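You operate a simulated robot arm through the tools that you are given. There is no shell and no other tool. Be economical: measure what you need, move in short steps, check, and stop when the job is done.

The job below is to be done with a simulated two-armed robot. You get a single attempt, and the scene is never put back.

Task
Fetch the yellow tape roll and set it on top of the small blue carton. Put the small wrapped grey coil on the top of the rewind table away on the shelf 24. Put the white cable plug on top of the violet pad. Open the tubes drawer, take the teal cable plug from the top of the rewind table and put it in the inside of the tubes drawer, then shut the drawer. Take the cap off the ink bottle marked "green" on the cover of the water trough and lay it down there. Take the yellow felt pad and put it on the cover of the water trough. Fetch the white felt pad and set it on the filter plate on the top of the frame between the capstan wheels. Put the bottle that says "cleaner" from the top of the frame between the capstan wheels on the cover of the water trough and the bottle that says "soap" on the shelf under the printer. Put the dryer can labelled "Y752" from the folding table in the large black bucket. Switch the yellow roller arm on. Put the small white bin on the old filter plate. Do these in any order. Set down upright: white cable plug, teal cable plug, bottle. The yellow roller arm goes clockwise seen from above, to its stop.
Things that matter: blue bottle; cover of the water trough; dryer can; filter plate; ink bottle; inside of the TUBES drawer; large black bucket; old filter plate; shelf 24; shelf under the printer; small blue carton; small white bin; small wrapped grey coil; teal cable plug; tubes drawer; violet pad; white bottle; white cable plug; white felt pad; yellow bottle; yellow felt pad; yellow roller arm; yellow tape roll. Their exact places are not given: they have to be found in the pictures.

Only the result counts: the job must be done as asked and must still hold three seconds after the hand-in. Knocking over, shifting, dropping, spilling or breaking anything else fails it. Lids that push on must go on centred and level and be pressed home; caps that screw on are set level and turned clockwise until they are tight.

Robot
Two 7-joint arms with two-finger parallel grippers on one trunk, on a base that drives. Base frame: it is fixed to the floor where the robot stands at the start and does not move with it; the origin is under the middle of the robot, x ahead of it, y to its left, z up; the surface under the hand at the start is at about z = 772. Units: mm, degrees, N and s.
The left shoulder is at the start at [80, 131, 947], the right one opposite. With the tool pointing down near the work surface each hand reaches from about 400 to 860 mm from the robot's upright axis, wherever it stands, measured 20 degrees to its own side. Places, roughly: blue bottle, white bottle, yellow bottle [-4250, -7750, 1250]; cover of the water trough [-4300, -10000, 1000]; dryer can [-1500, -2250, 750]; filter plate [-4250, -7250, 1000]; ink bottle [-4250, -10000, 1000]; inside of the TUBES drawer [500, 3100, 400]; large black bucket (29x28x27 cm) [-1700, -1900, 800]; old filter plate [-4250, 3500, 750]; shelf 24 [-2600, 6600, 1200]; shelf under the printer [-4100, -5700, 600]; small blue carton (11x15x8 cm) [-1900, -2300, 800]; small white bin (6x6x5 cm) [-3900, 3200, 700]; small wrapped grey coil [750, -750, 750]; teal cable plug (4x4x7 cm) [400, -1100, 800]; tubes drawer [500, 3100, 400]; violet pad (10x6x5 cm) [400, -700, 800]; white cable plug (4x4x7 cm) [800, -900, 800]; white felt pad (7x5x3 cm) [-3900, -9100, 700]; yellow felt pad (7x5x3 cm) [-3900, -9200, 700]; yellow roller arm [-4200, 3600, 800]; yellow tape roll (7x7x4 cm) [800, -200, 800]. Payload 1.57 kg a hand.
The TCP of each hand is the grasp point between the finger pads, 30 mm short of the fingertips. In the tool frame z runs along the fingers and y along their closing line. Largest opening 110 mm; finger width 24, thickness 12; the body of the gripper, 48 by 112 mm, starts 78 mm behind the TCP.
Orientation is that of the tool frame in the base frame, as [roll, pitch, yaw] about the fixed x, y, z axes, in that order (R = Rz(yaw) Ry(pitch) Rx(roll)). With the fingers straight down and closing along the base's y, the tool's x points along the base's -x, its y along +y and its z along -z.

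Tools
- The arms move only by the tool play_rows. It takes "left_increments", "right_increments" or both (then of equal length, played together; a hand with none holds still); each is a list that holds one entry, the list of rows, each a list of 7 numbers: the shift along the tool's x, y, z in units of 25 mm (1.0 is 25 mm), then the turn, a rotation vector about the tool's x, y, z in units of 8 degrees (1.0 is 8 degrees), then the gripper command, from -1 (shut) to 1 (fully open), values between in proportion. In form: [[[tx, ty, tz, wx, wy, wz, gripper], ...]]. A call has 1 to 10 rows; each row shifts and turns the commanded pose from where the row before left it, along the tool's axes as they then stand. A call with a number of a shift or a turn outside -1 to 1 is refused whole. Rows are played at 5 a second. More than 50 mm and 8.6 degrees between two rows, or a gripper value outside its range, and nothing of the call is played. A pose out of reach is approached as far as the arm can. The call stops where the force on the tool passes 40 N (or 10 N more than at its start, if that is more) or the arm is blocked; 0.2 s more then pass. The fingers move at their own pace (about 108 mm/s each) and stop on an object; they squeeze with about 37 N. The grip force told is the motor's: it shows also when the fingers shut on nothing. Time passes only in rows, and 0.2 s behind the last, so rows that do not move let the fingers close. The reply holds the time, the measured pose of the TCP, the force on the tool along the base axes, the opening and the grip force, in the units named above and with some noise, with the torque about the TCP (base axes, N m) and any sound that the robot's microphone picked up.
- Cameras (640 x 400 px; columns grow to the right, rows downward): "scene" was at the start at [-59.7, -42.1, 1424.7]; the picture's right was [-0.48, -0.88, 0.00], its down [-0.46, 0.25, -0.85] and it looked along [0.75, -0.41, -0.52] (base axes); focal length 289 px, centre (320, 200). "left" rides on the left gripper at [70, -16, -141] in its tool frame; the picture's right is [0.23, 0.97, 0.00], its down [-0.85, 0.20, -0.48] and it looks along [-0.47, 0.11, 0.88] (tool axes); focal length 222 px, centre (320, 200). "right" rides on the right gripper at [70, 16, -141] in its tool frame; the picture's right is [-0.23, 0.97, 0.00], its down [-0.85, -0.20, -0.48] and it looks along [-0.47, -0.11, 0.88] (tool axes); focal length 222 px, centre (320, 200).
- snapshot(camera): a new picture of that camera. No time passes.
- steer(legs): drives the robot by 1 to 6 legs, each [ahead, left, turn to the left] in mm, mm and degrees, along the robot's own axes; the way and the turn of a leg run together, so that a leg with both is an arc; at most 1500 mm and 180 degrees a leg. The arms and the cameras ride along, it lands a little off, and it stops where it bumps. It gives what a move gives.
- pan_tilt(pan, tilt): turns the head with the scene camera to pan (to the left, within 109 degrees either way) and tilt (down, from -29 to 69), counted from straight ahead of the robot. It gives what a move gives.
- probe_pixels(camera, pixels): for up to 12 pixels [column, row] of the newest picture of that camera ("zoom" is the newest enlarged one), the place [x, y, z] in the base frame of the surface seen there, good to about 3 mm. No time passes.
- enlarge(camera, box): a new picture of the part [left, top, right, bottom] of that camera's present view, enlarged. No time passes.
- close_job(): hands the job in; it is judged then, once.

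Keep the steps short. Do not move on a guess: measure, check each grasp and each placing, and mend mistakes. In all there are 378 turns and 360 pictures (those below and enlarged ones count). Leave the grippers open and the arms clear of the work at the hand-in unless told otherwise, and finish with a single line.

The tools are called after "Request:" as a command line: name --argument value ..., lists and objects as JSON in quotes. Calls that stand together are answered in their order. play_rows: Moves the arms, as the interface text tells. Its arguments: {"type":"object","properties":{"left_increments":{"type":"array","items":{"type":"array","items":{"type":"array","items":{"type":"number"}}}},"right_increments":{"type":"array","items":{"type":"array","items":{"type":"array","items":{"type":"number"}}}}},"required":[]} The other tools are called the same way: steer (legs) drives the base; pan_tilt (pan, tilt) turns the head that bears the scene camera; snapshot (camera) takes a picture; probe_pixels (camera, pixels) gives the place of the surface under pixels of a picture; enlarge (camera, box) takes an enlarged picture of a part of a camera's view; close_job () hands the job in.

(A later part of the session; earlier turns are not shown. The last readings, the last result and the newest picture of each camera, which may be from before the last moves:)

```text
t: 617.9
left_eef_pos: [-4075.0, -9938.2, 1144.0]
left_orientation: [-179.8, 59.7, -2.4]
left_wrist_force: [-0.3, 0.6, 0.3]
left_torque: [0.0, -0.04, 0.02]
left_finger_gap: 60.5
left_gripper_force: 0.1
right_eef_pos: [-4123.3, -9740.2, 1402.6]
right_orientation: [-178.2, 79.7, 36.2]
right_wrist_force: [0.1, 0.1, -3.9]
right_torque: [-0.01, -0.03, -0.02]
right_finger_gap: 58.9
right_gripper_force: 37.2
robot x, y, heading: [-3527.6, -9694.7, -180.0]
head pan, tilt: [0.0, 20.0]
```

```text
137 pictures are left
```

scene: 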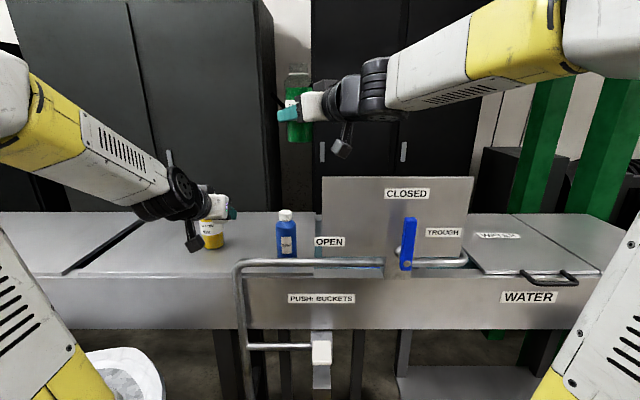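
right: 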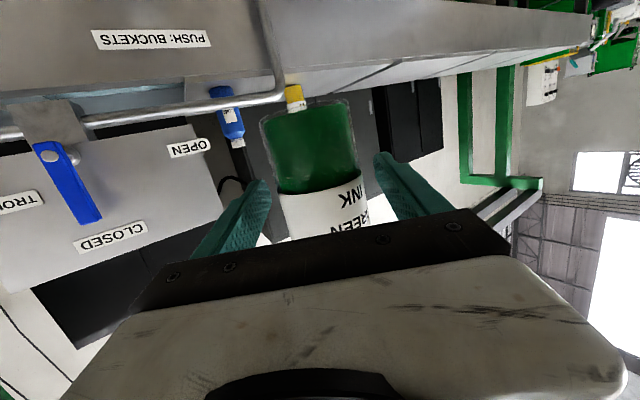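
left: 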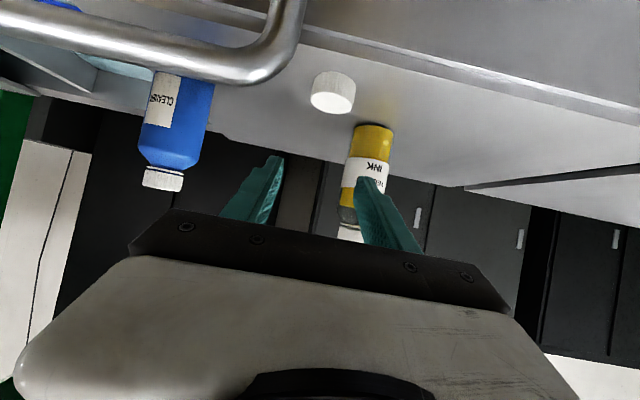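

Cap lies on the cover. Back off 300 mm, lower the bottle to a comfortable height, and prepare the hand-over to the left hand.

Request:
play_rows --left_increments '[[[-0.98, 0.2, -0.566, 0, 0, 0, 0.6], [-0.98, 0.2, -0.566, 0, 0, 0, 0.6], [-0.98, 0.2, -0.566, 0, 0, 0, 0.6], [-0.98, 0.2, -0.566, 0, 0, 0, 0.6], [-0.98, 0.2, -0.566, 0, 0, 0, 0.6], [-0.98, 0.2, -0.566, 0, 0, 0, 0.6]]]'

Request:
steer --legs '[[-320, 0, 0]]'

Request:
play_rows --right_increments '[[[0.95, 0, 0.17, 0, 0, 0, -1], [0.95, 0, 0.17, 0, 0, 0, -1], [0.95, 0, 0.17, 0, 0, 0, -1], [0.95, 0, 0.17, 0, 0, 0, -1], [0.95, 0, 0.17, 0, 0, 0, -1], [0.95, 0, 0.17, 0, 0, 0, -1], [0.95, 0, 0.17, 0, 0, 0, -1]]]'

Request:
snapshot --camera "left"

Request:
snapshot --camera "scene"

```text
t: 619.3
left_eef_pos: [-4077.6, -9968.4, 1315.1]
left_orientation: [-179.9, 60.0, -2.4]
left_wrist_force: [-0.3, -0.4, 0.2]
left_torque: [0.02, -0.02, -0.02]
left_finger_gap: 87.8
left_gripper_force: 0.0
right_eef_pos: [-4122.4, -9740.3, 1403.1]
right_orientation: [-178.1, 79.7, 36.3]
right_wrist_force: [-0.8, -0.1, -3.8]
right_torque: [-0.01, 0.01, 0.02]
right_finger_gap: 59.1
right_gripper_force: 37.2
robot x, y, heading: [-3528.7, -9696.3, -180.0]
head pan, tilt: [0.0, 20.0]
```

```text
t: 621.4
left_eef_pos: [-3753.9, -9967.9, 1314.4]
left_orientation: [-179.8, 59.9, -2.2]
left_wrist_force: [0.0, 0.2, 0.2]
left_torque: [0.0, 0.03, 0.01]
left_finger_gap: 87.8
left_gripper_force: 0.0
right_eef_pos: [-3800.1, -9737.6, 1404.2]
right_orientation: [-178.1, 79.7, 36.3]
right_wrist_force: [-0.3, 0.8, -4.3]
right_torque: [0.03, -0.03, -0.02]
right_finger_gap: 58.8
right_gripper_force: 36.7
robot x, y, heading: [-3207.0, -9697.4, -179.7]
head pan, tilt: [0.0, 20.0]
```

```text
t: 623.0
left_eef_pos: [-3753.6, -9969.0, 1315.2]
left_orientation: [-179.8, 59.8, -2.2]
left_wrist_force: [0.4, -0.7, 0.8]
left_torque: [0.02, -0.01, 0.0]
left_finger_gap: 87.9
left_gripper_force: 0.0
right_eef_pos: [-3799.8, -9739.0, 1233.5]
right_orientation: [-177.7, 79.8, 36.6]
right_wrist_force: [0.2, -0.4, -3.6]
right_torque: [0.0, 0.0, 0.0]
right_finger_gap: 58.9
right_gripper_force: 37.5
robot x, y, heading: [-3205.4, -9693.2, -179.7]
head pan, tilt: [0.0, 20.0]
```

```text
136 pictures are left
```

left: 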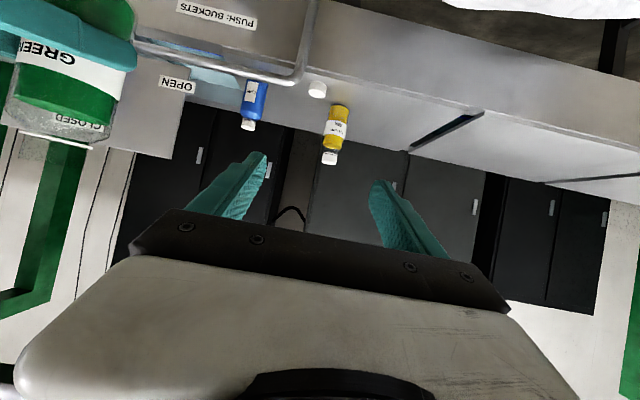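

```text
135 pictures are left
```

scene: 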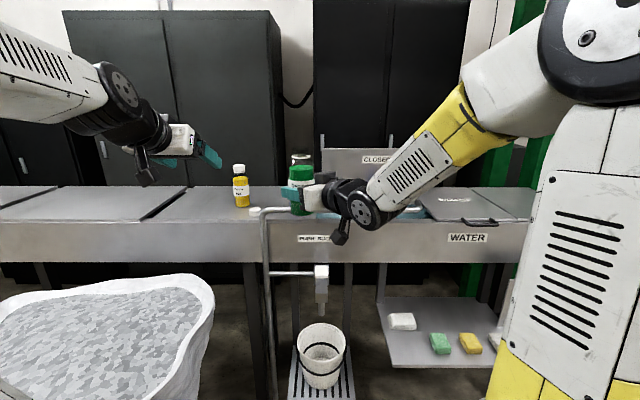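

Move the left hand to hover in front of/above the bottle.

Request:
play_rows --left_increments '[[[0.2, -0.5, -0.8, 0, 0, 0, 0.6], [0.2, -0.6, -0.8, 0, 0, 0, 0.6], [0, -1, -0.8, 0, 0, 0, 0.6], [0, -1, 0, 0, 0, 0, 0.6], [0, -1, 0, 0, 0, 0, 0.6], [0, -1, 0, 0, 0, 0, 0.6], [0, -1, 0, 0, 0, 0, 0.6], [0, -1, 0, 0, 0, 0, 0.6], [0, -1, 0, 0, 0, 0, 0.6], [0, -1, 0, 0, 0, 0, 0.6]]]'

Request:
snapshot --camera "left"

Request:
enlarge --camera "scene" --box '[220, 100, 420, 250]'

```text
t: 625.2
left_eef_pos: [-3689.1, -9746.5, 1334.6]
left_orientation: [-179.3, 59.5, -1.7]
left_wrist_force: [-0.7, -1.2, -0.8]
left_torque: [0.03, -0.02, 0.0]
left_finger_gap: 87.7
left_gripper_force: 0.1
right_eef_pos: [-3799.6, -9739.0, 1232.9]
right_orientation: [-178.1, 79.7, 36.4]
right_wrist_force: [0.4, -0.5, -4.0]
right_torque: [-0.01, -0.02, -0.03]
right_finger_gap: 58.7
right_gripper_force: 37.1
robot x, y, heading: [-3202.0, -9695.9, -179.7]
head pan, tilt: [0.0, 20.0]
```

```text
134 pictures are left
```

left: 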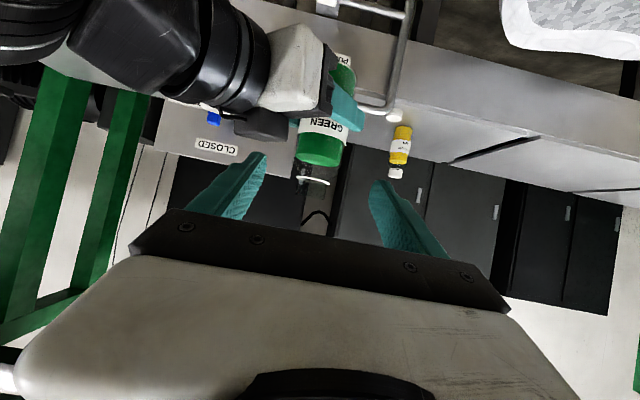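

```text
2.67 times, centred on (320, 175) of scene
```

zoom: 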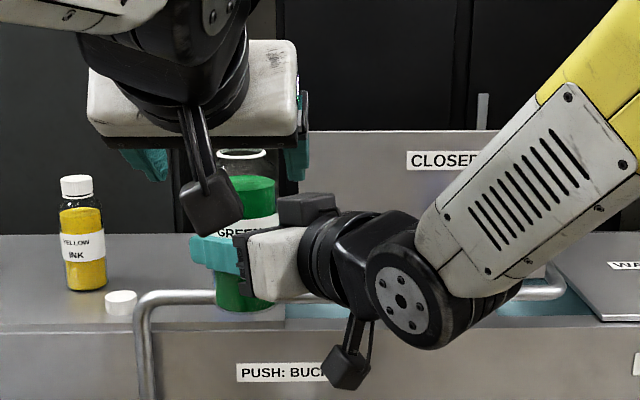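

I'll grip the bottle at its neck (z≈1310) to keep clear of the right gripper.

Request:
play_rows --left_increments '[[[-0.274, -0.034, 0.868, 0, 0, 0, 0.6], [-0.274, -0.034, 0.868, 0, 0, 0, 0.6], [-0.274, -0.034, 0.868, 0, 0, 0, 0.6], [-0.274, -0.034, 0.868, 0, 0, 0, 0.6], [-0.274, -0.034, 0.868, 0, 0, 0, 0.6]]]'

Request:
enlarge --camera "left" --box '[220, 60, 440, 240]'

Request:
enlarge --camera "scene" --box '[220, 100, 420, 250]'

```text
t: 626.4
left_eef_pos: [-3798.9, -9734.6, 1310.6]
left_orientation: [-179.8, 59.9, -2.2]
left_wrist_force: [0.7, -0.7, -0.4]
left_torque: [0.0, -0.01, 0.02]
left_finger_gap: 87.9
left_gripper_force: 0.1
right_eef_pos: [-3799.6, -9740.2, 1234.1]
right_orientation: [-178.1, 79.8, 36.4]
right_wrist_force: [-0.6, 0.5, -4.2]
right_torque: [-0.02, 0.01, 0.01]
right_finger_gap: 58.9
right_gripper_force: 36.7
robot x, y, heading: [-3201.1, -9696.9, -179.7]
head pan, tilt: [0.0, 20.0]
```

```text
2.22 times, centred on (330, 150) of left
```

zoom: 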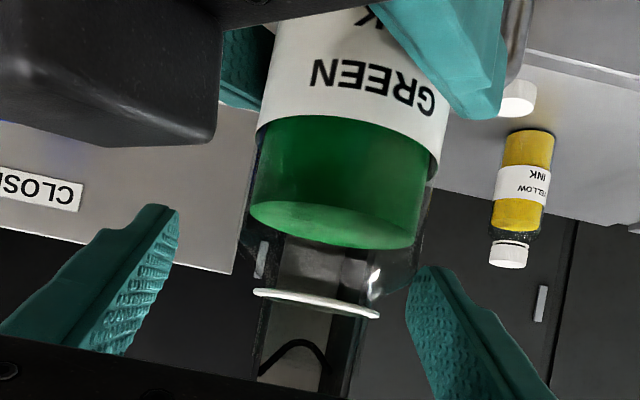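

```text
2.67 times, centred on (320, 175) of scene
```

zoom: 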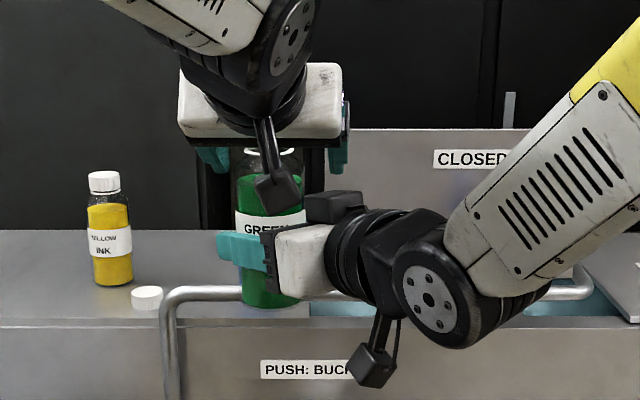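

Request:
play_rows --left_increments '[[[0.12, 0.2, 0.07, 0, 0, 0, 0.6], [0, 0, 0, 0, 0, 0, -1], [0, 0, 0, 0, 0, 0, -1], [0, 0, 0, 0, 0, 0, -1], [0, 0, 0, 0, 0, 0, -1]]]'

Request:
enlarge --camera "left" --box '[220, 60, 440, 240]'

```text
t: 627.6
left_eef_pos: [-3799.4, -9741.0, 1308.8]
left_orientation: [-179.8, 59.9, -2.1]
left_wrist_force: [-8.3, -11.0, 0.4]
left_torque: [-0.18, 0.58, 0.27]
left_finger_gap: 59.4
left_gripper_force: 37.4
right_eef_pos: [-3800.8, -9738.3, 1233.9]
right_orientation: [-178.4, 79.7, 35.9]
right_wrist_force: [8.1, 10.6, -4.2]
right_torque: [-0.6, 0.0, -0.22]
right_finger_gap: 58.6
right_gripper_force: 36.7
robot x, y, heading: [-3206.0, -9693.9, -179.8]
head pan, tilt: [0.0, 20.0]
```

```text
2.22 times, centred on (330, 150) of left
```

zoom: 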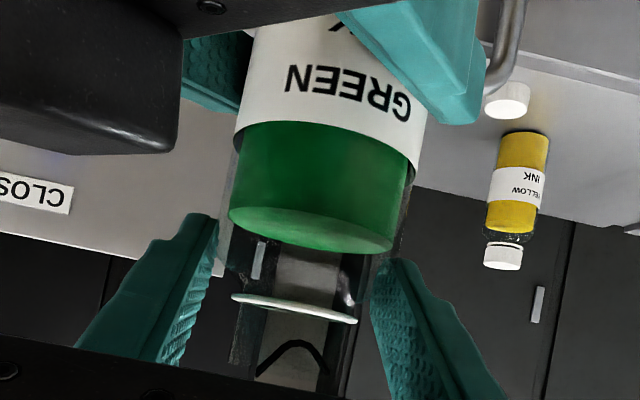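

The left grips the glass body (59 mm). Release with the right and withdraw it backward.

Request:
play_rows --right_increments '[[[0, 0, 0, 0, 0, 0, 0], [0, 0, 0, 0, 0, 0, 0.6], [0, 0, 0, 0, 0, 0, 0.6], [0, 0, -0.6, 0, 0, 0, 0.6], [0, 0, -1, 0, 0, 0, 0.6], [0, 0, -1, 0, 0, 0, 0.6], [0, 0, -1, 0, 0, 0, 0.6], [0, 0, -1, 0, 0, 0, 0.6], [0, 0, -1, 0, 0, 0, 0.6]]]'

Request:
enlarge --camera "left" --box '[180, 20, 480, 240]'

Request:
snapshot --camera "scene"

```text
t: 629.6
left_eef_pos: [-3799.7, -9739.4, 1308.5]
left_orientation: [-179.8, 59.9, -2.3]
left_wrist_force: [-0.5, -0.4, -0.6]
left_torque: [0.0, -0.02, -0.01]
left_finger_gap: 59.8
left_gripper_force: 37.2
right_eef_pos: [-3685.2, -9660.1, 1259.0]
right_orientation: [-178.1, 79.6, 36.3]
right_wrist_force: [-0.9, 0.2, -0.4]
right_torque: [0.01, 0.03, 0.01]
right_finger_gap: 87.8
right_gripper_force: 0.0
robot x, y, heading: [-3211.0, -9699.0, -179.8]
head pan, tilt: [0.0, 20.0]
```

```text
1.82 times, centred on (330, 130) of left
```

zoom: 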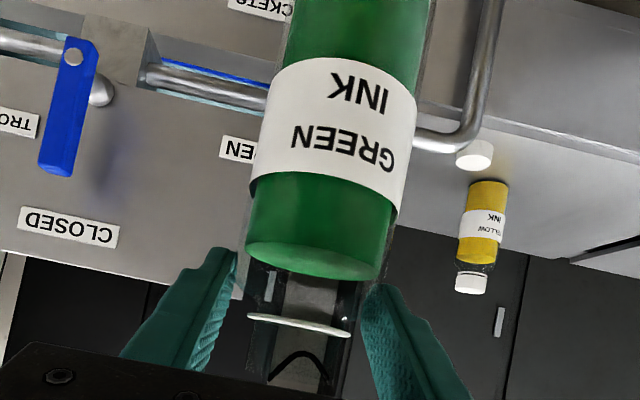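

```text
128 pictures are left
```

scene: 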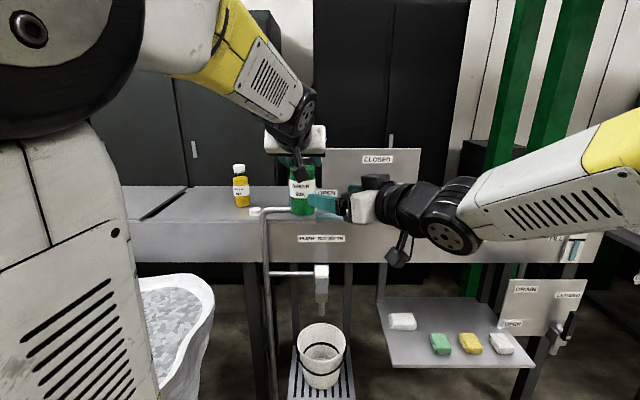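

Lift the left a little to confirm it carries the bottle, and move the right hand further aside.

Request:
play_rows --left_increments '[[[-0.5, 0, -0.29, 0, 0, 0, -1], [-0.98, 0, -0.566, 0, 0, 0, -1], [-0.98, 0, -0.566, 0, 0, 0, -1], [0, 0, 0, 0, 0, 0, -1]]]' --right_increments '[[[0, 0, -1, 0, 0, 0, 1], [0, -1, 0, 0, 0, 0, 1], [0, -1, 0, 0, 0, 0, 1], [0, -1, 0, 0, 0, 0, 1]]]'

Request:
snapshot --camera "scene"

```text
t: 630.6
left_eef_pos: [-3798.1, -9738.0, 1380.0]
left_orientation: [-179.8, 59.9, -2.2]
left_wrist_force: [0.1, -0.8, -5.1]
left_torque: [0.0, -0.01, 0.01]
left_finger_gap: 59.5
left_gripper_force: 36.8
right_eef_pos: [-3711.5, -9583.0, 1268.7]
right_orientation: [-178.1, 79.7, 36.3]
right_wrist_force: [-0.2, 0.3, -0.4]
right_torque: [0.01, 0.0, -0.01]
right_finger_gap: 110.0
right_gripper_force: 0.1
right hand out of reach, approached as far as the arm can: row 1
robot x, y, heading: [-3204.2, -9696.8, -180.0]
head pan, tilt: [0.0, 20.0]
```

```text
127 pictures are left
```

scene: 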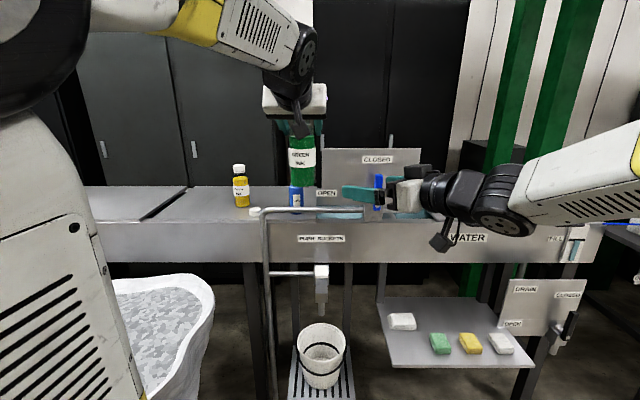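

Bottle is carried. Raise the right hand above panel height, shift the left hand left, then drive in.

Request:
play_rows --left_increments '[[[0, 1, 0, 0, 0, 0, -1], [0, 1, 0, 0, 0, 0, -1], [0, 1, 0, 0, 0, 0, -1], [0, 1, 0, 0, 0, 0, -1], [0, 1, 0, 0, 0, 0, -1], [0, 1, 0, 0, 0, 0, -1]]]' --right_increments '[[[-0.95, 0, -0.17, 0, 0, 0, 1], [-0.95, 0, -0.17, 0, 0, 0, 1], [-0.95, 0, -0.17, 0, 0, 0, 1], [-0.95, 0, -0.17, 0, 0, 0, 1], [-0.95, 0, -0.17, 0, 0, 0, 1], [-0.95, 0, -0.17, 0, 0, 0, 1]]]'

Request:
steer --legs '[[325, 0, 0]]'

Request:
snapshot --camera "scene"

```text
t: 632.0
left_eef_pos: [-3804.7, -9886.9, 1379.5]
left_orientation: [-179.9, 59.8, -2.3]
left_wrist_force: [0.2, 0.6, -3.8]
left_torque: [-0.01, -0.01, 0.02]
left_finger_gap: 59.6
left_gripper_force: 37.1
right_eef_pos: [-3713.6, -9584.5, 1414.2]
right_orientation: [-178.2, 79.6, 36.3]
right_wrist_force: [0.6, 0.5, 0.4]
right_torque: [-0.01, -0.03, 0.01]
right_finger_gap: 110.3
right_gripper_force: 0.0
robot x, y, heading: [-3204.4, -9692.9, -179.7]
head pan, tilt: [0.0, 20.0]
```

```text
t: 634.2
left_eef_pos: [-4129.7, -9886.4, 1380.1]
left_orientation: [-179.8, 59.9, -2.6]
left_wrist_force: [0.1, 0.7, -3.9]
left_torque: [-0.01, -0.04, 0.01]
left_finger_gap: 59.6
left_gripper_force: 37.3
right_eef_pos: [-4037.2, -9584.0, 1414.9]
right_orientation: [-178.1, 79.8, 36.0]
right_wrist_force: [0.8, 0.8, -0.1]
right_torque: [0.01, -0.02, 0.0]
right_finger_gap: 109.8
right_gripper_force: 0.1
robot x, y, heading: [-3526.6, -9697.7, -179.9]
head pan, tilt: [0.0, 20.0]
```

```text
126 pictures are left
```

scene: 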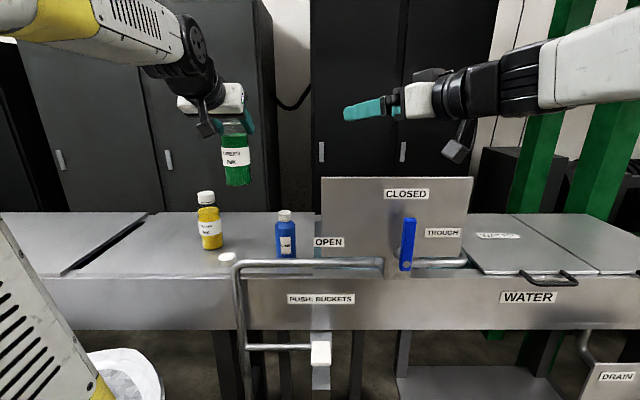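

Move forward and down between cleaner and yellow ink.

Request:
play_rows --left_increments '[[[0.2, 0.03, 0.989, 0, 0, 0, -1], [0.2, 0.03, 0.989, 0, 0, 0, -1], [0.2, 0.03, 0.989, 0, 0, 0, -1], [0.2, 0.03, 0.989, 0, 0, 0, -1], [0.2, 0.03, 0.989, 0, 0, 0, -1], [0.2, 0.03, 0.989, 0, 0, 0, -1], [0.2, 0.03, 0.989, 0, 0, 0, -1], [0.2, 0.03, 0.989, 0, 0, 0, -1], [0.2, 0.03, 0.989, 0, 0, 0, -1]]]'

Request:
snapshot --camera "scene"

Request:
snapshot --camera "left"

```text
t: 636.2
left_eef_pos: [-4300.9, -9886.3, 1228.5]
left_orientation: [-179.8, 59.8, -2.5]
left_wrist_force: [0.4, -0.5, -4.2]
left_torque: [-0.01, -0.05, 0.02]
left_finger_gap: 59.5
left_gripper_force: 37.6
right_eef_pos: [-4035.8, -9583.5, 1414.2]
right_orientation: [-178.1, 79.6, 36.1]
right_wrist_force: [0.6, -0.1, 0.0]
right_torque: [0.02, 0.01, -0.01]
right_finger_gap: 109.9
right_gripper_force: 0.2
robot x, y, heading: [-3530.8, -9696.2, -180.2]
head pan, tilt: [0.0, 20.0]
```

```text
125 pictures are left
```

scene: 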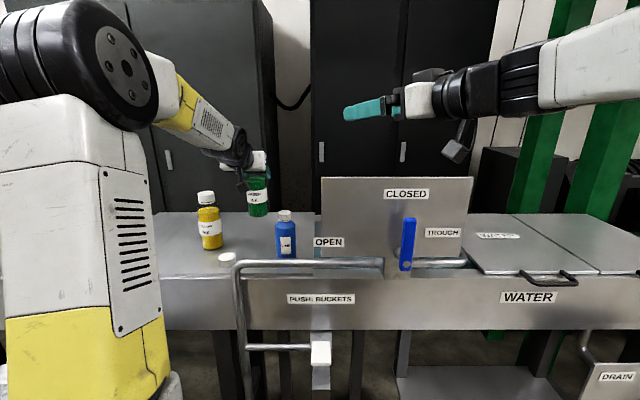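

```text
124 pictures are left
```

left: 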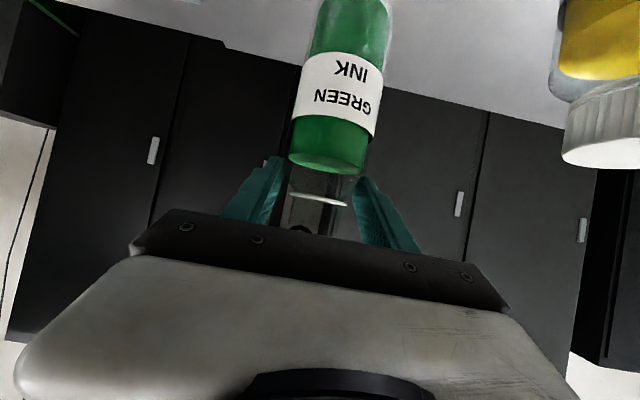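

Lower the bottle to the cover (target z≈1163).

Request:
play_rows --left_increments '[[[0.98, 0, 0.566, 0, 0, 0, -1], [0.98, 0, 0.566, 0, 0, 0, -1], [0.1, 0, 0.058, 0, 0, 0, -1], [0.1, 0, 0.058, 0, 0, 0, -1]]]'

Request:
play_rows --left_increments '[[[0.07, 0, 0.04, 0, 0, 0, -1], [0.05, 0, 0.03, 0, 0, 0, -1]]]'

```text
t: 637.2
left_eef_pos: [-4300.4, -9886.1, 1166.3]
left_orientation: [-179.8, 59.9, -2.4]
left_wrist_force: [0.6, 0.9, -3.5]
left_torque: [0.01, -0.01, -0.02]
left_finger_gap: 59.5
left_gripper_force: 36.8
right_eef_pos: [-4037.5, -9583.7, 1413.9]
right_orientation: [-178.1, 79.6, 36.1]
right_wrist_force: [-0.7, 0.0, 0.1]
right_torque: [0.05, 0.03, 0.03]
right_finger_gap: 109.9
right_gripper_force: 0.1
robot x, y, heading: [-3529.8, -9697.6, -180.0]
head pan, tilt: [0.0, 20.0]
```

```text
t: 637.8
left_eef_pos: [-4300.3, -9886.3, 1164.4]
left_orientation: [-179.9, 60.0, -2.4]
left_wrist_force: [3.0, -0.8, 5.4]
left_torque: [-0.13, -0.56, -0.02]
left_finger_gap: 59.7
left_gripper_force: 37.3
right_eef_pos: [-4037.2, -9584.1, 1414.3]
right_orientation: [-178.1, 79.7, 36.3]
right_wrist_force: [-0.1, -0.7, 0.2]
right_torque: [0.01, 0.01, 0.03]
right_finger_gap: 110.2
right_gripper_force: 0.2
robot x, y, heading: [-3531.4, -9698.5, -180.2]
head pan, tilt: [0.0, 20.0]
```

Down. Open and retreat along the tool axis.

Request:
play_rows --left_increments '[[[0, 0, 0, 0, 0, 0, 0.3], [0, 0, 0, 0, 0, 0, 0.55], [0, 0, 0, 0, 0, 0, 0.55], [0, 0, -0.7, 0, 0, 0, 0.55], [0, 0, -1, 0, 0, 0, 0.55], [0, 0, -1, 0, 0, 0, 0.55], [0, 0, -1, 0, 0, 0, 0.55], [-0.5, 0, -1, 0, 0, 0, 0.55], [-0.5, 0, -1, 0, 0, 0, 0.55], [-0.5, 0, -1, 0, 0, 0, 0.55]]]'

Request:
snapshot --camera "left"

Request:
enlarge --camera "scene" --box '[170, 140, 390, 290]'

```text
t: 640.0
left_eef_pos: [-4174.4, -9891.4, 1280.1]
left_orientation: [-179.8, 59.9, -2.5]
left_wrist_force: [-0.5, -0.2, -0.1]
left_torque: [0.0, 0.02, 0.0]
left_finger_gap: 85.4
left_gripper_force: 0.0
right_eef_pos: [-4036.7, -9582.7, 1413.6]
right_orientation: [-178.3, 79.7, 36.1]
right_wrist_force: [0.3, 0.5, -0.5]
right_torque: [0.02, -0.02, 0.01]
right_finger_gap: 109.7
right_gripper_force: 0.0
robot x, y, heading: [-3530.8, -9698.1, -180.1]
head pan, tilt: [0.0, 20.0]
```

```text
123 pictures are left
```

left: 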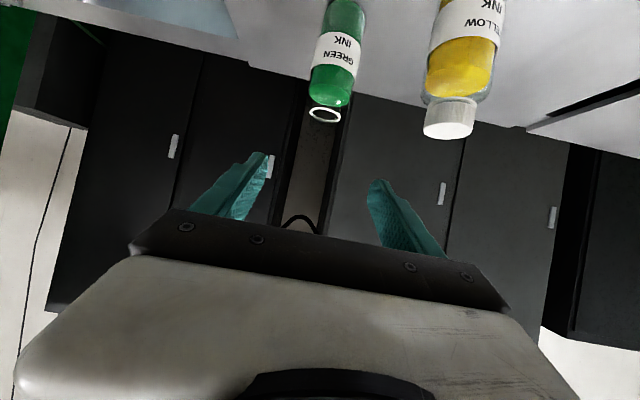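

```text
2.67 times, centred on (280, 215) of scene
```

zoom: 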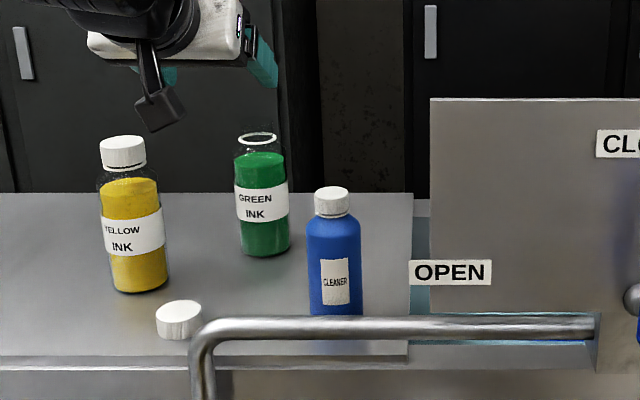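

The opened GREEN INK stands, cap lies beside, CLEANER stands. Back away, straighten both hands to point down, and go to the felt shelf.

Request:
steer --legs '[[-330, 0, 0]]'

Request:
play_rows --left_increments '[[[0, 0, 0, 0, 0.94, 0, 1], [0, 0, 0, 0, 0.94, 0, 1], [0, 0, 0, 0, 0.94, 0, 1], [0, 0, 0, 0, 0.94, 0, 1], [0, 0, 0, 0, 0.94, 0, 1], [0, 0, 0, 0, 0.94, 0, 1], [0, 0, 0, 0, 0.94, 0, 1], [0, 0, 0, 0, 0.91, 0, 1], [0, 0, 0, 0, 0, 0, 1], [0, 0, 0, 0, 0, 0, 1]]]' --right_increments '[[[0, 0, 0, 0.885, 0, 0.16, 1], [0, 0, 0, 0.885, 0, 0.16, 1], [0, 0, 0, 0.885, 0, 0.16, 1], [0, 0, 0, 0.885, 0, 0.16, 1], [0, 0, 0, 0.885, 0, 0.16, 1], [0, 0, 0, 0, 1, 0, 1], [0, 0, 0, 0, 1, 0, 1], [0, 0, 0, 0, 1, 0, 1], [0, 0, 0, 0, 1, 0, 1], [0, 0, 0, 0, 1, 0, 1]]]'

Request:
play_rows --left_increments '[[[0, -0.5, 1, 0, 0, 0, 1], [0, -0.5, 1, 0, 0, 0, 1], [0, -0.5, 1, 0, 0, 0, 1], [0, -0.5, 1, 0, 0, 0, 1], [0, -0.5, 1, 0, 0, 0, 1], [0, -0.5, 1, 0, 0, 0, 1], [0, 0, 1, 0, 0, 0, 1], [0, 0, 1, 0, 0, 0, 1]]]' --right_increments '[[[0, 0, 0, 0, 1, 0, 1], [0, 0, 0, 0, 1, 0, 1], [0, 0, 0, 0, 1, 0, 1], [0, 0, 0, 0, 1, 0, 1], [0, 0, 0, 0, 0.96, 0, 1], [0, 0, 1, 0, 0, 0, 1], [0, 0, 1, 0, 0, 0, 1], [0, 0, 1, 0, 0, 0, 1]]]'

Request:
steer --legs '[[0, -545, 0]]'

Request:
pan_tilt --pan 0 --tilt 40

Request:
snapshot --camera "scene"

Request:
snapshot --camera "left"

```text
t: 642.1
left_eef_pos: [-3848.3, -9895.6, 1280.7]
left_orientation: [-179.8, 59.9, -2.1]
left_wrist_force: [0.2, -0.9, -0.5]
left_torque: [-0.02, -0.02, -0.01]
left_finger_gap: 85.4
left_gripper_force: 0.0
right_eef_pos: [-3710.6, -9583.7, 1414.2]
right_orientation: [-178.2, 79.7, 36.5]
right_wrist_force: [-0.6, -0.2, -1.1]
right_torque: [0.01, 0.01, -0.03]
right_finger_gap: 110.0
right_gripper_force: 0.1
robot x, y, heading: [-3204.1, -9695.9, -179.8]
head pan, tilt: [0.0, 20.0]
```

```text
t: 643.4
left_eef_pos: [-3847.4, -9894.3, 1280.6]
left_orientation: [-179.8, 22.7, -2.3]
left_wrist_force: [-0.6, 0.6, 0.5]
left_torque: [0.0, 0.04, 0.0]
left_finger_gap: 110.0
left_gripper_force: 0.1
right_eef_pos: [-3711.9, -9683.9, 1384.1]
right_orientation: [156.4, 73.8, -6.2]
right_wrist_force: [0.9, 0.1, 0.2]
right_torque: [0.01, 0.0, -0.01]
right_finger_gap: 110.2
right_gripper_force: 0.1
robot x, y, heading: [-3206.0, -9694.3, -179.9]
head pan, tilt: [0.0, 20.0]
stopped in row 6 (right hand): the arm was blocked; the commanded pose is now the measured one
```

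```text
t: 645.2
left_eef_pos: [-3920.6, -9816.1, 1094.0]
left_orientation: [-179.8, 22.7, -2.3]
left_wrist_force: [0.4, 0.9, 0.3]
left_torque: [0.0, 0.03, 0.04]
left_finger_gap: 109.8
left_gripper_force: 0.2
right_eef_pos: [-3753.5, -9701.5, 1323.3]
right_orientation: [172.6, 35.2, 11.8]
right_wrist_force: [0.4, 0.2, 0.5]
right_torque: [-0.03, 0.01, 0.01]
right_finger_gap: 110.0
right_gripper_force: 0.1
robot x, y, heading: [-3205.4, -9699.6, -179.8]
head pan, tilt: [0.0, 20.0]
```

```text
t: 648.3
left_eef_pos: [-3922.9, -9275.0, 1094.6]
left_orientation: [-179.9, 22.6, -2.1]
left_wrist_force: [0.4, 0.8, 0.4]
left_torque: [-0.02, -0.01, -0.02]
left_finger_gap: 110.0
left_gripper_force: 0.0
right_eef_pos: [-3756.5, -9158.8, 1323.1]
right_orientation: [172.5, 35.2, 11.9]
right_wrist_force: [-0.4, 0.1, 0.4]
right_torque: [0.0, 0.03, 0.01]
right_finger_gap: 109.9
right_gripper_force: 0.1
robot x, y, heading: [-3209.4, -9148.7, -179.9]
head pan, tilt: [0.0, 20.0]
```

```text
t: 649.2
left_eef_pos: [-3923.7, -9273.8, 1093.9]
left_orientation: [-179.9, 22.5, -2.1]
left_wrist_force: [-0.2, 0.2, -0.2]
left_torque: [-0.02, 0.01, -0.02]
left_finger_gap: 109.9
left_gripper_force: 0.2
right_eef_pos: [-3756.5, -9157.2, 1323.3]
right_orientation: [172.4, 35.2, 11.9]
right_wrist_force: [0.2, 0.5, 0.1]
right_torque: [0.0, 0.04, 0.0]
right_finger_gap: 109.9
right_gripper_force: 0.1
robot x, y, heading: [-3206.2, -9152.1, -179.6]
head pan, tilt: [0.0, 40.0]
```

```text
121 pictures are left
```

scene: 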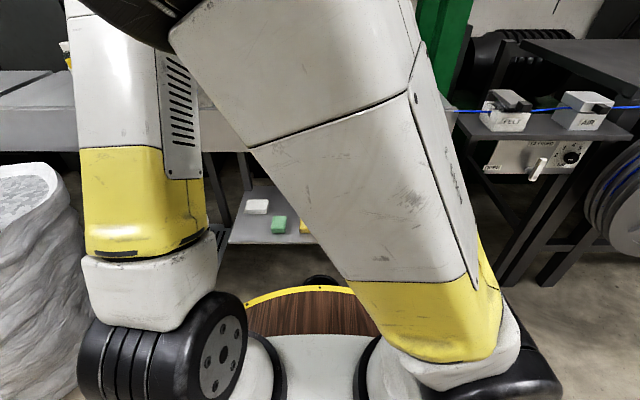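

```text
120 pictures are left
```

left: 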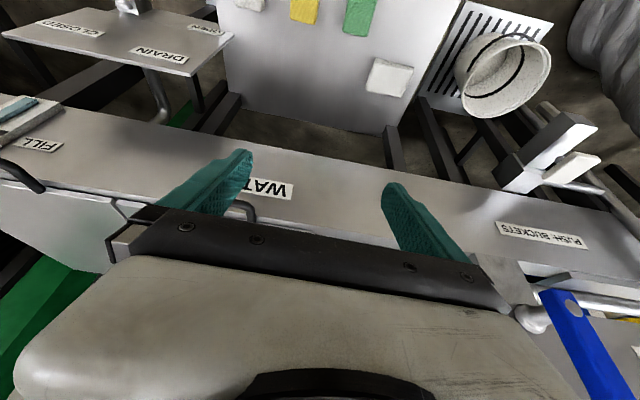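

Right arm ended up in an awkward pose; straighten both hands further and move the right hand to its own side.

Request:
play_rows --left_increments '[[[0, 0, 0, 0, 0.94, 0, 1], [0, 0, 0, 0, 0.94, 0, 1], [0, 0, 0, 0, 0.94, 0, 1], [0, 0, 0, 0, 0, 0, 1], [0, 0, 0, 0, 0, 0, 1], [0, 0, 0, 0, 0, 0, 1], [0, 0, 0, 0, 0, 0, 1], [0, 0, 0, 0, 0, 0, 1], [0, 0, 0, 0, 0, 0, 1], [0, 0, 0, 0, 0, 0, 1]]]' --right_increments '[[[0, -1, 0, 0, 0, 0, 1], [0, -1, 0, 0, 0, 0, 1], [0, -1, 0, 0, 0, 0, 1], [0, -1, 0, 0, 0.9, 0, 1], [0, -1, 0, 0, 0.9, 0, 1], [0, -1, 0, 0, 0.9, 0, 1], [0, -1, 0, 0, 0.9, 0, 1], [0, -0.5, 0, 0, 0.8, 0, 1], [0, 0, 0.5, 0, 0, 0, 1], [0, 0, 0.5, 0, 0, 0, 1]]]'

Request:
snapshot --camera "scene"

```text
t: 651.4
left_eef_pos: [-3923.8, -9273.2, 1095.3]
left_orientation: [-179.8, 0.2, -2.2]
left_wrist_force: [-1.2, 0.6, -0.1]
left_torque: [-0.04, 0.04, -0.01]
left_finger_gap: 110.0
left_gripper_force: 0.1
right_eef_pos: [-3764.2, -9011.3, 1276.4]
right_orientation: [173.7, 0.2, 16.2]
right_wrist_force: [0.8, 0.0, -0.2]
right_torque: [0.02, 0.01, -0.02]
right_finger_gap: 110.0
right_gripper_force: 0.1
right hand out of reach, approached as far as the arm can: row 7, 8
robot x, y, heading: [-3207.5, -9150.5, -179.1]
head pan, tilt: [0.0, 40.0]
```

```text
119 pictures are left
```

scene: 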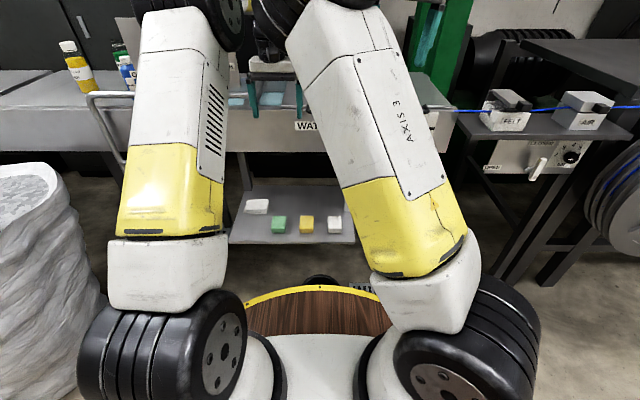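

Request:
play_rows --right_increments '[[[0.5, -0.5, 0, 0.4, 0, 1, 1], [0.5, -0.5, 0, 0.39, 0, 1, 1], [0.6, -0.6, 0.5, 0, 0, 0, 1], [0.6, -0.6, 1, 0, 0, 0, 1], [0.6, -0.6, 1, 0, 0, 0, 1], [0.6, -0.6, 1, 0, 0, 0, 1], [0.6, -0.6, 1, 0, 0, 0, 1], [0, -0.5, 1, 0, 0, 0, 1], [0, -0.5, 1, 0, 0, 0, 1], [0, 0, 1, 0, 0, 0, 1]]]'

Request:
snapshot --camera "scene"

Request:
snapshot --camera "left"

```text
t: 653.6
left_eef_pos: [-3923.7, -9274.9, 1094.3]
left_orientation: [-180.0, 0.2, -2.2]
left_wrist_force: [0.2, 0.1, -0.4]
left_torque: [-0.03, 0.01, -0.01]
left_finger_gap: 110.0
left_gripper_force: 0.0
right_eef_pos: [-3669.0, -8881.6, 1089.2]
right_orientation: [-179.8, -0.4, 0.3]
right_wrist_force: [0.2, 0.7, 0.0]
right_torque: [0.03, -0.02, 0.03]
right_finger_gap: 110.0
right_gripper_force: 0.1
robot x, y, heading: [-3209.4, -9150.9, -179.6]
head pan, tilt: [0.0, 40.0]
```

```text
118 pictures are left
```

scene: 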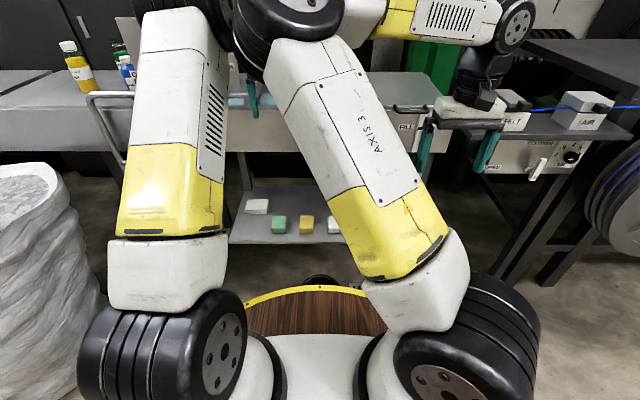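

```text
117 pictures are left
```

left: 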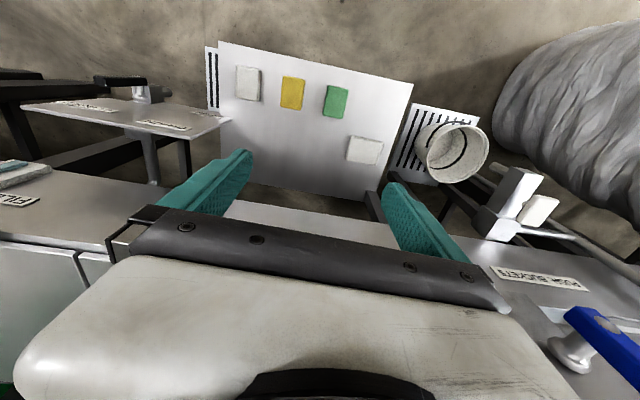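

Right elbow still points inward. I'll park the right hand further out and lower, and use the left hand for the felts.

Request:
play_rows --right_increments '[[[0, -1, 0, 0, 0, 0, 1], [0, -1, 0, 0, 0, 0, 1], [0, -1, 0, 0, 0, 0, 1], [0, -1, 0, 0, 0, 0, 1], [0, -1, 0, 0, 0, 0, 1], [0, -1, 0, 0, 0, 0, 1], [0, -1, 0, 0, 0, 0, 1]]]'

Request:
snapshot --camera "scene"

Request:
probe_pixels --camera "left" --pixels '[[292, 92], [283, 78], [305, 80], [282, 106], [303, 108], [248, 83], [240, 70], [258, 72], [240, 96], [260, 98], [336, 100], [365, 150]]'

```text
t: 655.2
left_eef_pos: [-3923.3, -9274.1, 1094.1]
left_orientation: [-179.9, 0.1, -2.2]
left_wrist_force: [0.0, -0.1, 0.9]
left_torque: [0.01, 0.02, 0.03]
left_finger_gap: 110.2
left_gripper_force: 0.1
right_eef_pos: [-3669.9, -8829.8, 1089.9]
right_orientation: [-179.8, -0.4, 0.2]
right_wrist_force: [0.3, 0.3, 0.3]
right_torque: [0.01, 0.02, 0.0]
right_finger_gap: 110.2
right_gripper_force: 0.1
right hand out of reach, approached as far as the arm can: row 3, 4, 5, 6, 7
robot x, y, heading: [-3213.6, -9150.9, -179.3]
head pan, tilt: [0.0, 40.0]
```

```text
116 pictures are left
```

scene: 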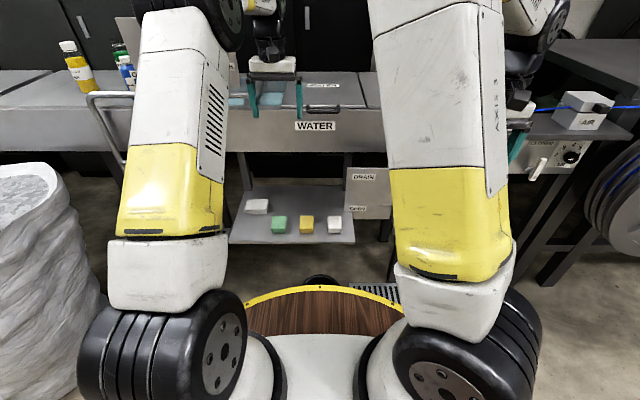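

```text
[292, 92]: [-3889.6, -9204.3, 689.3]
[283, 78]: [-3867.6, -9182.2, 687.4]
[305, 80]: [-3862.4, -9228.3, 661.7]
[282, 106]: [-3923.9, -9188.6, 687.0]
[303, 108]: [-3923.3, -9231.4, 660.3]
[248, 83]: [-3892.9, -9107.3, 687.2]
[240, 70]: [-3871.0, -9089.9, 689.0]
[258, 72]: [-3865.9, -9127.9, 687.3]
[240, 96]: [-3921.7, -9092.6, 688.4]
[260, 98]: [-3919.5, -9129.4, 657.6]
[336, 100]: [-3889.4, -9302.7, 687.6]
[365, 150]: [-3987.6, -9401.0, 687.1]
```

Yellow felt centre (-3892,-9204), top z 688. Move over it and descend.

Request:
play_rows --left_increments '[[[0.38, -0.95, 0, 0, 0, 0, 0.45], [0.38, -0.95, 0, 0, 0, 0, 0.45], [0.37, -0.95, 0, 0, 0, 0, 0.45], [0, 0, 1, 0, 0, -0.27, 0.45], [0, 0, 1, 0, 0, 0, 0.45], [0, 0, 1, 0, 0, 0, 0.45], [0, 0, 1, 0, 0, 0, 0.45], [0, 0, 1, 0, 0, 0, 0.45], [0, 0, 1, 0, 0, 0, 0.45], [0, 0, 1, 0, 0, 0, 0.45]]]'

Request:
play_rows --left_increments '[[[0, 0, 1, 0, 0, 0, 0.45], [0, 0, 1, 0, 0, 0, 0.45], [0, 0, 1, 0, 0, 0, 0.45], [0, 0, 1, 0, 0, 0, 0.45], [0, 0, 1, 0, 0, 0, 0.45]]]'

Request:
snapshot --camera "left"

```text
t: 657.4
left_eef_pos: [-3891.3, -9203.4, 919.5]
left_orientation: [-180.0, 0.1, 0.1]
left_wrist_force: [-0.4, 0.1, -0.4]
left_torque: [0.03, 0.03, -0.03]
left_finger_gap: 79.9
left_gripper_force: 0.0
right_eef_pos: [-3670.4, -8830.4, 1089.4]
right_orientation: [-179.7, -0.4, 0.3]
right_wrist_force: [0.0, 0.2, -1.2]
right_torque: [0.0, 0.03, -0.02]
right_finger_gap: 110.1
right_gripper_force: 0.0
robot x, y, heading: [-3208.2, -9153.9, -179.4]
head pan, tilt: [0.0, 40.0]
```

```text
t: 658.6
left_eef_pos: [-3893.7, -9203.4, 793.3]
left_orientation: [-179.9, 0.2, 0.0]
left_wrist_force: [0.8, -0.3, 0.0]
left_torque: [0.01, 0.01, -0.03]
left_finger_gap: 79.7
left_gripper_force: 0.1
right_eef_pos: [-3671.0, -8830.5, 1090.0]
right_orientation: [-179.7, -0.4, 0.3]
right_wrist_force: [0.3, 0.2, -0.5]
right_torque: [0.04, -0.01, -0.02]
right_finger_gap: 110.0
right_gripper_force: 0.0
robot x, y, heading: [-3205.8, -9149.3, -179.2]
head pan, tilt: [0.0, 40.0]
```

```text
115 pictures are left
```

left: 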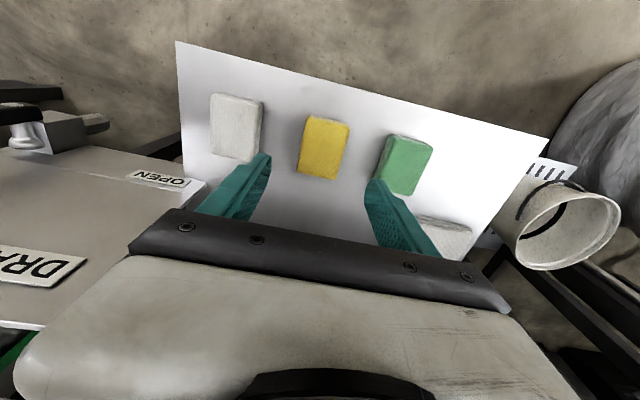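

Request:
probe_pixels --camera "left" --pixels '[[200, 188], [150, 200], [323, 147], [303, 140], [348, 145]]'

Request:
play_rows --left_increments '[[[0, 0, 1, 0, 0, 0, 0.45], [0, 0, 1, 0, 0, 0, 0.45], [0, 0, 1, 0, 0, 0, 0.45], [0, 0, 0.92, 0, 0, 0, 0.45], [0, 0, 0, 0, 0, 0, -1], [0, 0, 0, 0, 0, 0, -1], [0, 0, 0, 0, 0, 0, -1]]]'

Request:
snapshot --camera "left"

```text
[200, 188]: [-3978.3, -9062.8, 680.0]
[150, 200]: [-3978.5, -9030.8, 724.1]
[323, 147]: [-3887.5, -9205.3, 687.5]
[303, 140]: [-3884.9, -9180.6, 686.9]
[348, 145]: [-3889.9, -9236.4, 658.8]
```

```text
t: 660.2
left_eef_pos: [-3892.3, -9203.0, 696.7]
left_orientation: [-179.9, 0.0, 0.0]
left_wrist_force: [0.7, -0.2, 1.1]
left_torque: [0.04, -0.02, 0.0]
left_finger_gap: 48.4
left_gripper_force: 36.9
right_eef_pos: [-3669.0, -8829.2, 1089.6]
right_orientation: [-179.7, -0.5, 0.3]
right_wrist_force: [-0.2, 0.3, -0.2]
right_torque: [-0.04, 0.02, 0.0]
right_finger_gap: 109.8
right_gripper_force: 0.0
robot x, y, heading: [-3210.1, -9151.7, -179.7]
head pan, tilt: [0.0, 40.0]
```

```text
114 pictures are left
```

left: 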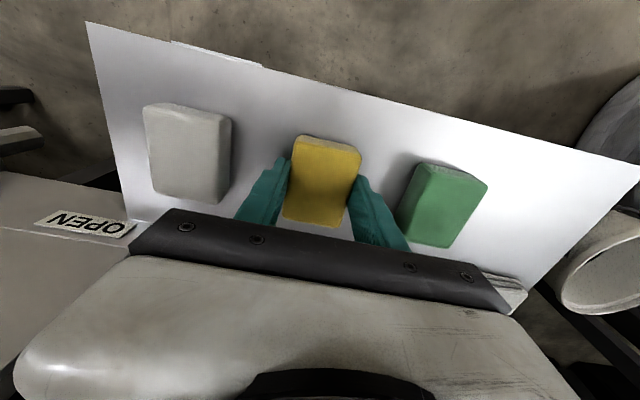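

Yellow felt held. Lift it, strafe to the trough end, and shift the left hand left.

Request:
play_rows --left_increments '[[[0, 0, -1, 0, 0, 0, -1], [0, 0, -1, 0, 0, 0, -1], [0, 0, -1, 0, 0, 0, -1], [0, 0, -1, 0, 0, 0, -1], [0, 0, -1, 0, 0, 0, -1], [0, 0, -1, 0, 0, 0, -1], [0, 0, -1, 0, 0, 0, -1], [0, 0, -1, 0, 0, 0, -1], [0, 0, -1, 0, 0, 0, -1], [0, 0, -1, 0, 0, 0, -1]]]'

Request:
play_rows --left_increments '[[[0, 0, -1, 0, 0, 0, -1], [0, 0, -1, 0, 0, 0, -1], [0, 0, -1, 0, 0, 0, -1], [0, 0, -1, 0, 0, 0, -1], [0, 0, -1, 0, 0, 0, -1], [0, 0, -1, 0, 0, 0, -1], [0, 0, -1, 0, 0, 0, -1], [0, 0, -1, 0, 0, 0, -1]]]'

Request:
steer --legs '[[0, 546, 0]]'

Request:
play_rows --left_increments '[[[0.5, 1, 0, 0, 0, 0, -1], [0.5, 1, 0, 0, 0, 0, -1], [0.5, 1, 0, 0, 0, 0, -1], [0.5, 1, 0, 0, 0, 0, -1], [0.5, 1, 0, 0, 0, 0, -1], [0.5, 1, 0, 0, 0, 0, -1], [0, 1, 0, 0, 0, 0, -1], [0, 1, 0, 0, 0, 0, -1], [0, 1, 0, 0, 0, 0, -1], [0, 1, 0, 0, 0, 0, -1]]]'

Request:
play_rows --left_increments '[[[0, 1, 0, 0, 0, 0, -1], [0, 1, 0, 0, 0, 0, -1], [0, 1, 0, 0, 0, 0, -1], [0, 0.5, 0, 0, 0, 0, -1]]]'

Request:
pan_tilt --pan 20 --tilt 30

Request:
snapshot --camera "scene"

Request:
snapshot --camera "left"

```text
t: 662.4
left_eef_pos: [-3892.4, -9203.4, 944.5]
left_orientation: [-179.9, 0.0, 0.0]
left_wrist_force: [-0.2, 0.1, -1.0]
left_torque: [0.03, -0.02, 0.0]
left_finger_gap: 48.3
left_gripper_force: 36.6
right_eef_pos: [-3669.4, -8830.3, 1088.7]
right_orientation: [-179.7, -0.5, 0.3]
right_wrist_force: [0.4, -0.2, -1.1]
right_torque: [0.0, 0.0, 0.01]
right_finger_gap: 109.9
right_gripper_force: 0.1
robot x, y, heading: [-3206.5, -9149.8, -179.4]
head pan, tilt: [0.0, 40.0]
```

```text
t: 664.2
left_eef_pos: [-3892.7, -9202.6, 1146.6]
left_orientation: [-179.9, 0.0, 0.1]
left_wrist_force: [0.7, 0.1, -0.6]
left_torque: [0.01, -0.03, -0.01]
left_finger_gap: 48.5
left_gripper_force: 37.6
right_eef_pos: [-3670.4, -8829.8, 1089.3]
right_orientation: [-179.8, -0.6, 0.3]
right_wrist_force: [-0.6, -0.1, -0.1]
right_torque: [-0.01, -0.01, 0.0]
right_finger_gap: 110.1
right_gripper_force: 0.0
robot x, y, heading: [-3205.3, -9151.1, -179.7]
head pan, tilt: [0.0, 40.0]
```

```text
t: 667.3
left_eef_pos: [-3888.3, -9756.4, 1145.6]
left_orientation: [-179.9, 0.1, 0.1]
left_wrist_force: [-0.2, 0.0, -0.4]
left_torque: [0.05, 0.0, -0.02]
left_finger_gap: 48.5
left_gripper_force: 37.0
right_eef_pos: [-3664.8, -9382.2, 1090.0]
right_orientation: [-179.7, -0.4, 0.4]
right_wrist_force: [-0.5, 1.4, 0.4]
right_torque: [0.03, 0.0, -0.01]
right_finger_gap: 109.9
right_gripper_force: 0.0
robot x, y, heading: [-3202.8, -9703.4, -179.4]
head pan, tilt: [0.0, 40.0]
```

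```text
t: 669.5
left_eef_pos: [-3813.6, -10005.5, 1144.5]
left_orientation: [-179.9, 0.0, 0.0]
left_wrist_force: [0.0, 0.2, 0.3]
left_torque: [-0.02, -0.05, -0.01]
left_finger_gap: 48.7
left_gripper_force: 37.0
right_eef_pos: [-3665.1, -9381.6, 1089.1]
right_orientation: [-179.7, -0.4, 0.4]
right_wrist_force: [-0.2, -0.6, 0.2]
right_torque: [-0.05, 0.0, 0.04]
right_finger_gap: 109.9
right_gripper_force: 0.1
robot x, y, heading: [-3200.4, -9703.4, -179.4]
head pan, tilt: [0.0, 40.0]
```

```text
t: 670.5
left_eef_pos: [-3812.0, -10092.8, 1144.5]
left_orientation: [-179.9, 0.0, 0.1]
left_wrist_force: [-0.6, 0.1, 0.0]
left_torque: [-0.02, 0.0, 0.02]
left_finger_gap: 48.3
left_gripper_force: 36.4
right_eef_pos: [-3665.8, -9380.6, 1089.8]
right_orientation: [-179.7, -0.5, 0.5]
right_wrist_force: [-0.3, -0.1, -1.0]
right_torque: [0.0, 0.01, 0.02]
right_finger_gap: 110.1
right_gripper_force: 0.1
robot x, y, heading: [-3202.6, -9700.4, -179.6]
head pan, tilt: [0.0, 40.0]
```

```text
t: 671.4
left_eef_pos: [-3813.9, -10092.5, 1144.4]
left_orientation: [-179.9, 0.1, 0.1]
left_wrist_force: [-0.4, 0.3, 0.2]
left_torque: [-0.02, 0.01, -0.06]
left_finger_gap: 48.3
left_gripper_force: 37.1
right_eef_pos: [-3665.3, -9382.9, 1090.3]
right_orientation: [-179.7, -0.5, 0.4]
right_wrist_force: [-1.0, -0.2, -0.5]
right_torque: [0.01, 0.03, -0.02]
right_finger_gap: 109.9
right_gripper_force: 0.1
robot x, y, heading: [-3200.4, -9703.0, -179.4]
head pan, tilt: [20.0, 30.0]
```

```text
113 pictures are left
```

scene: 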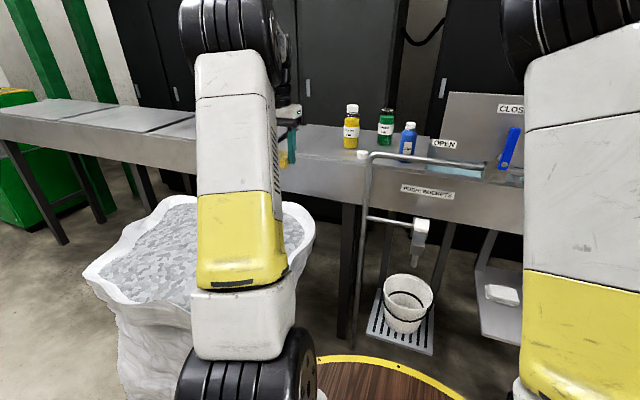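

```text
112 pictures are left
```

left: 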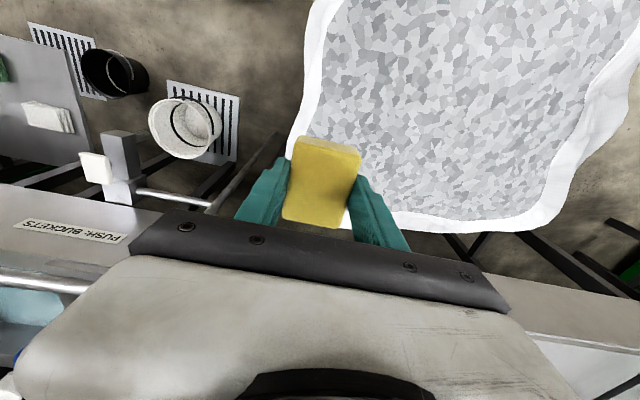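

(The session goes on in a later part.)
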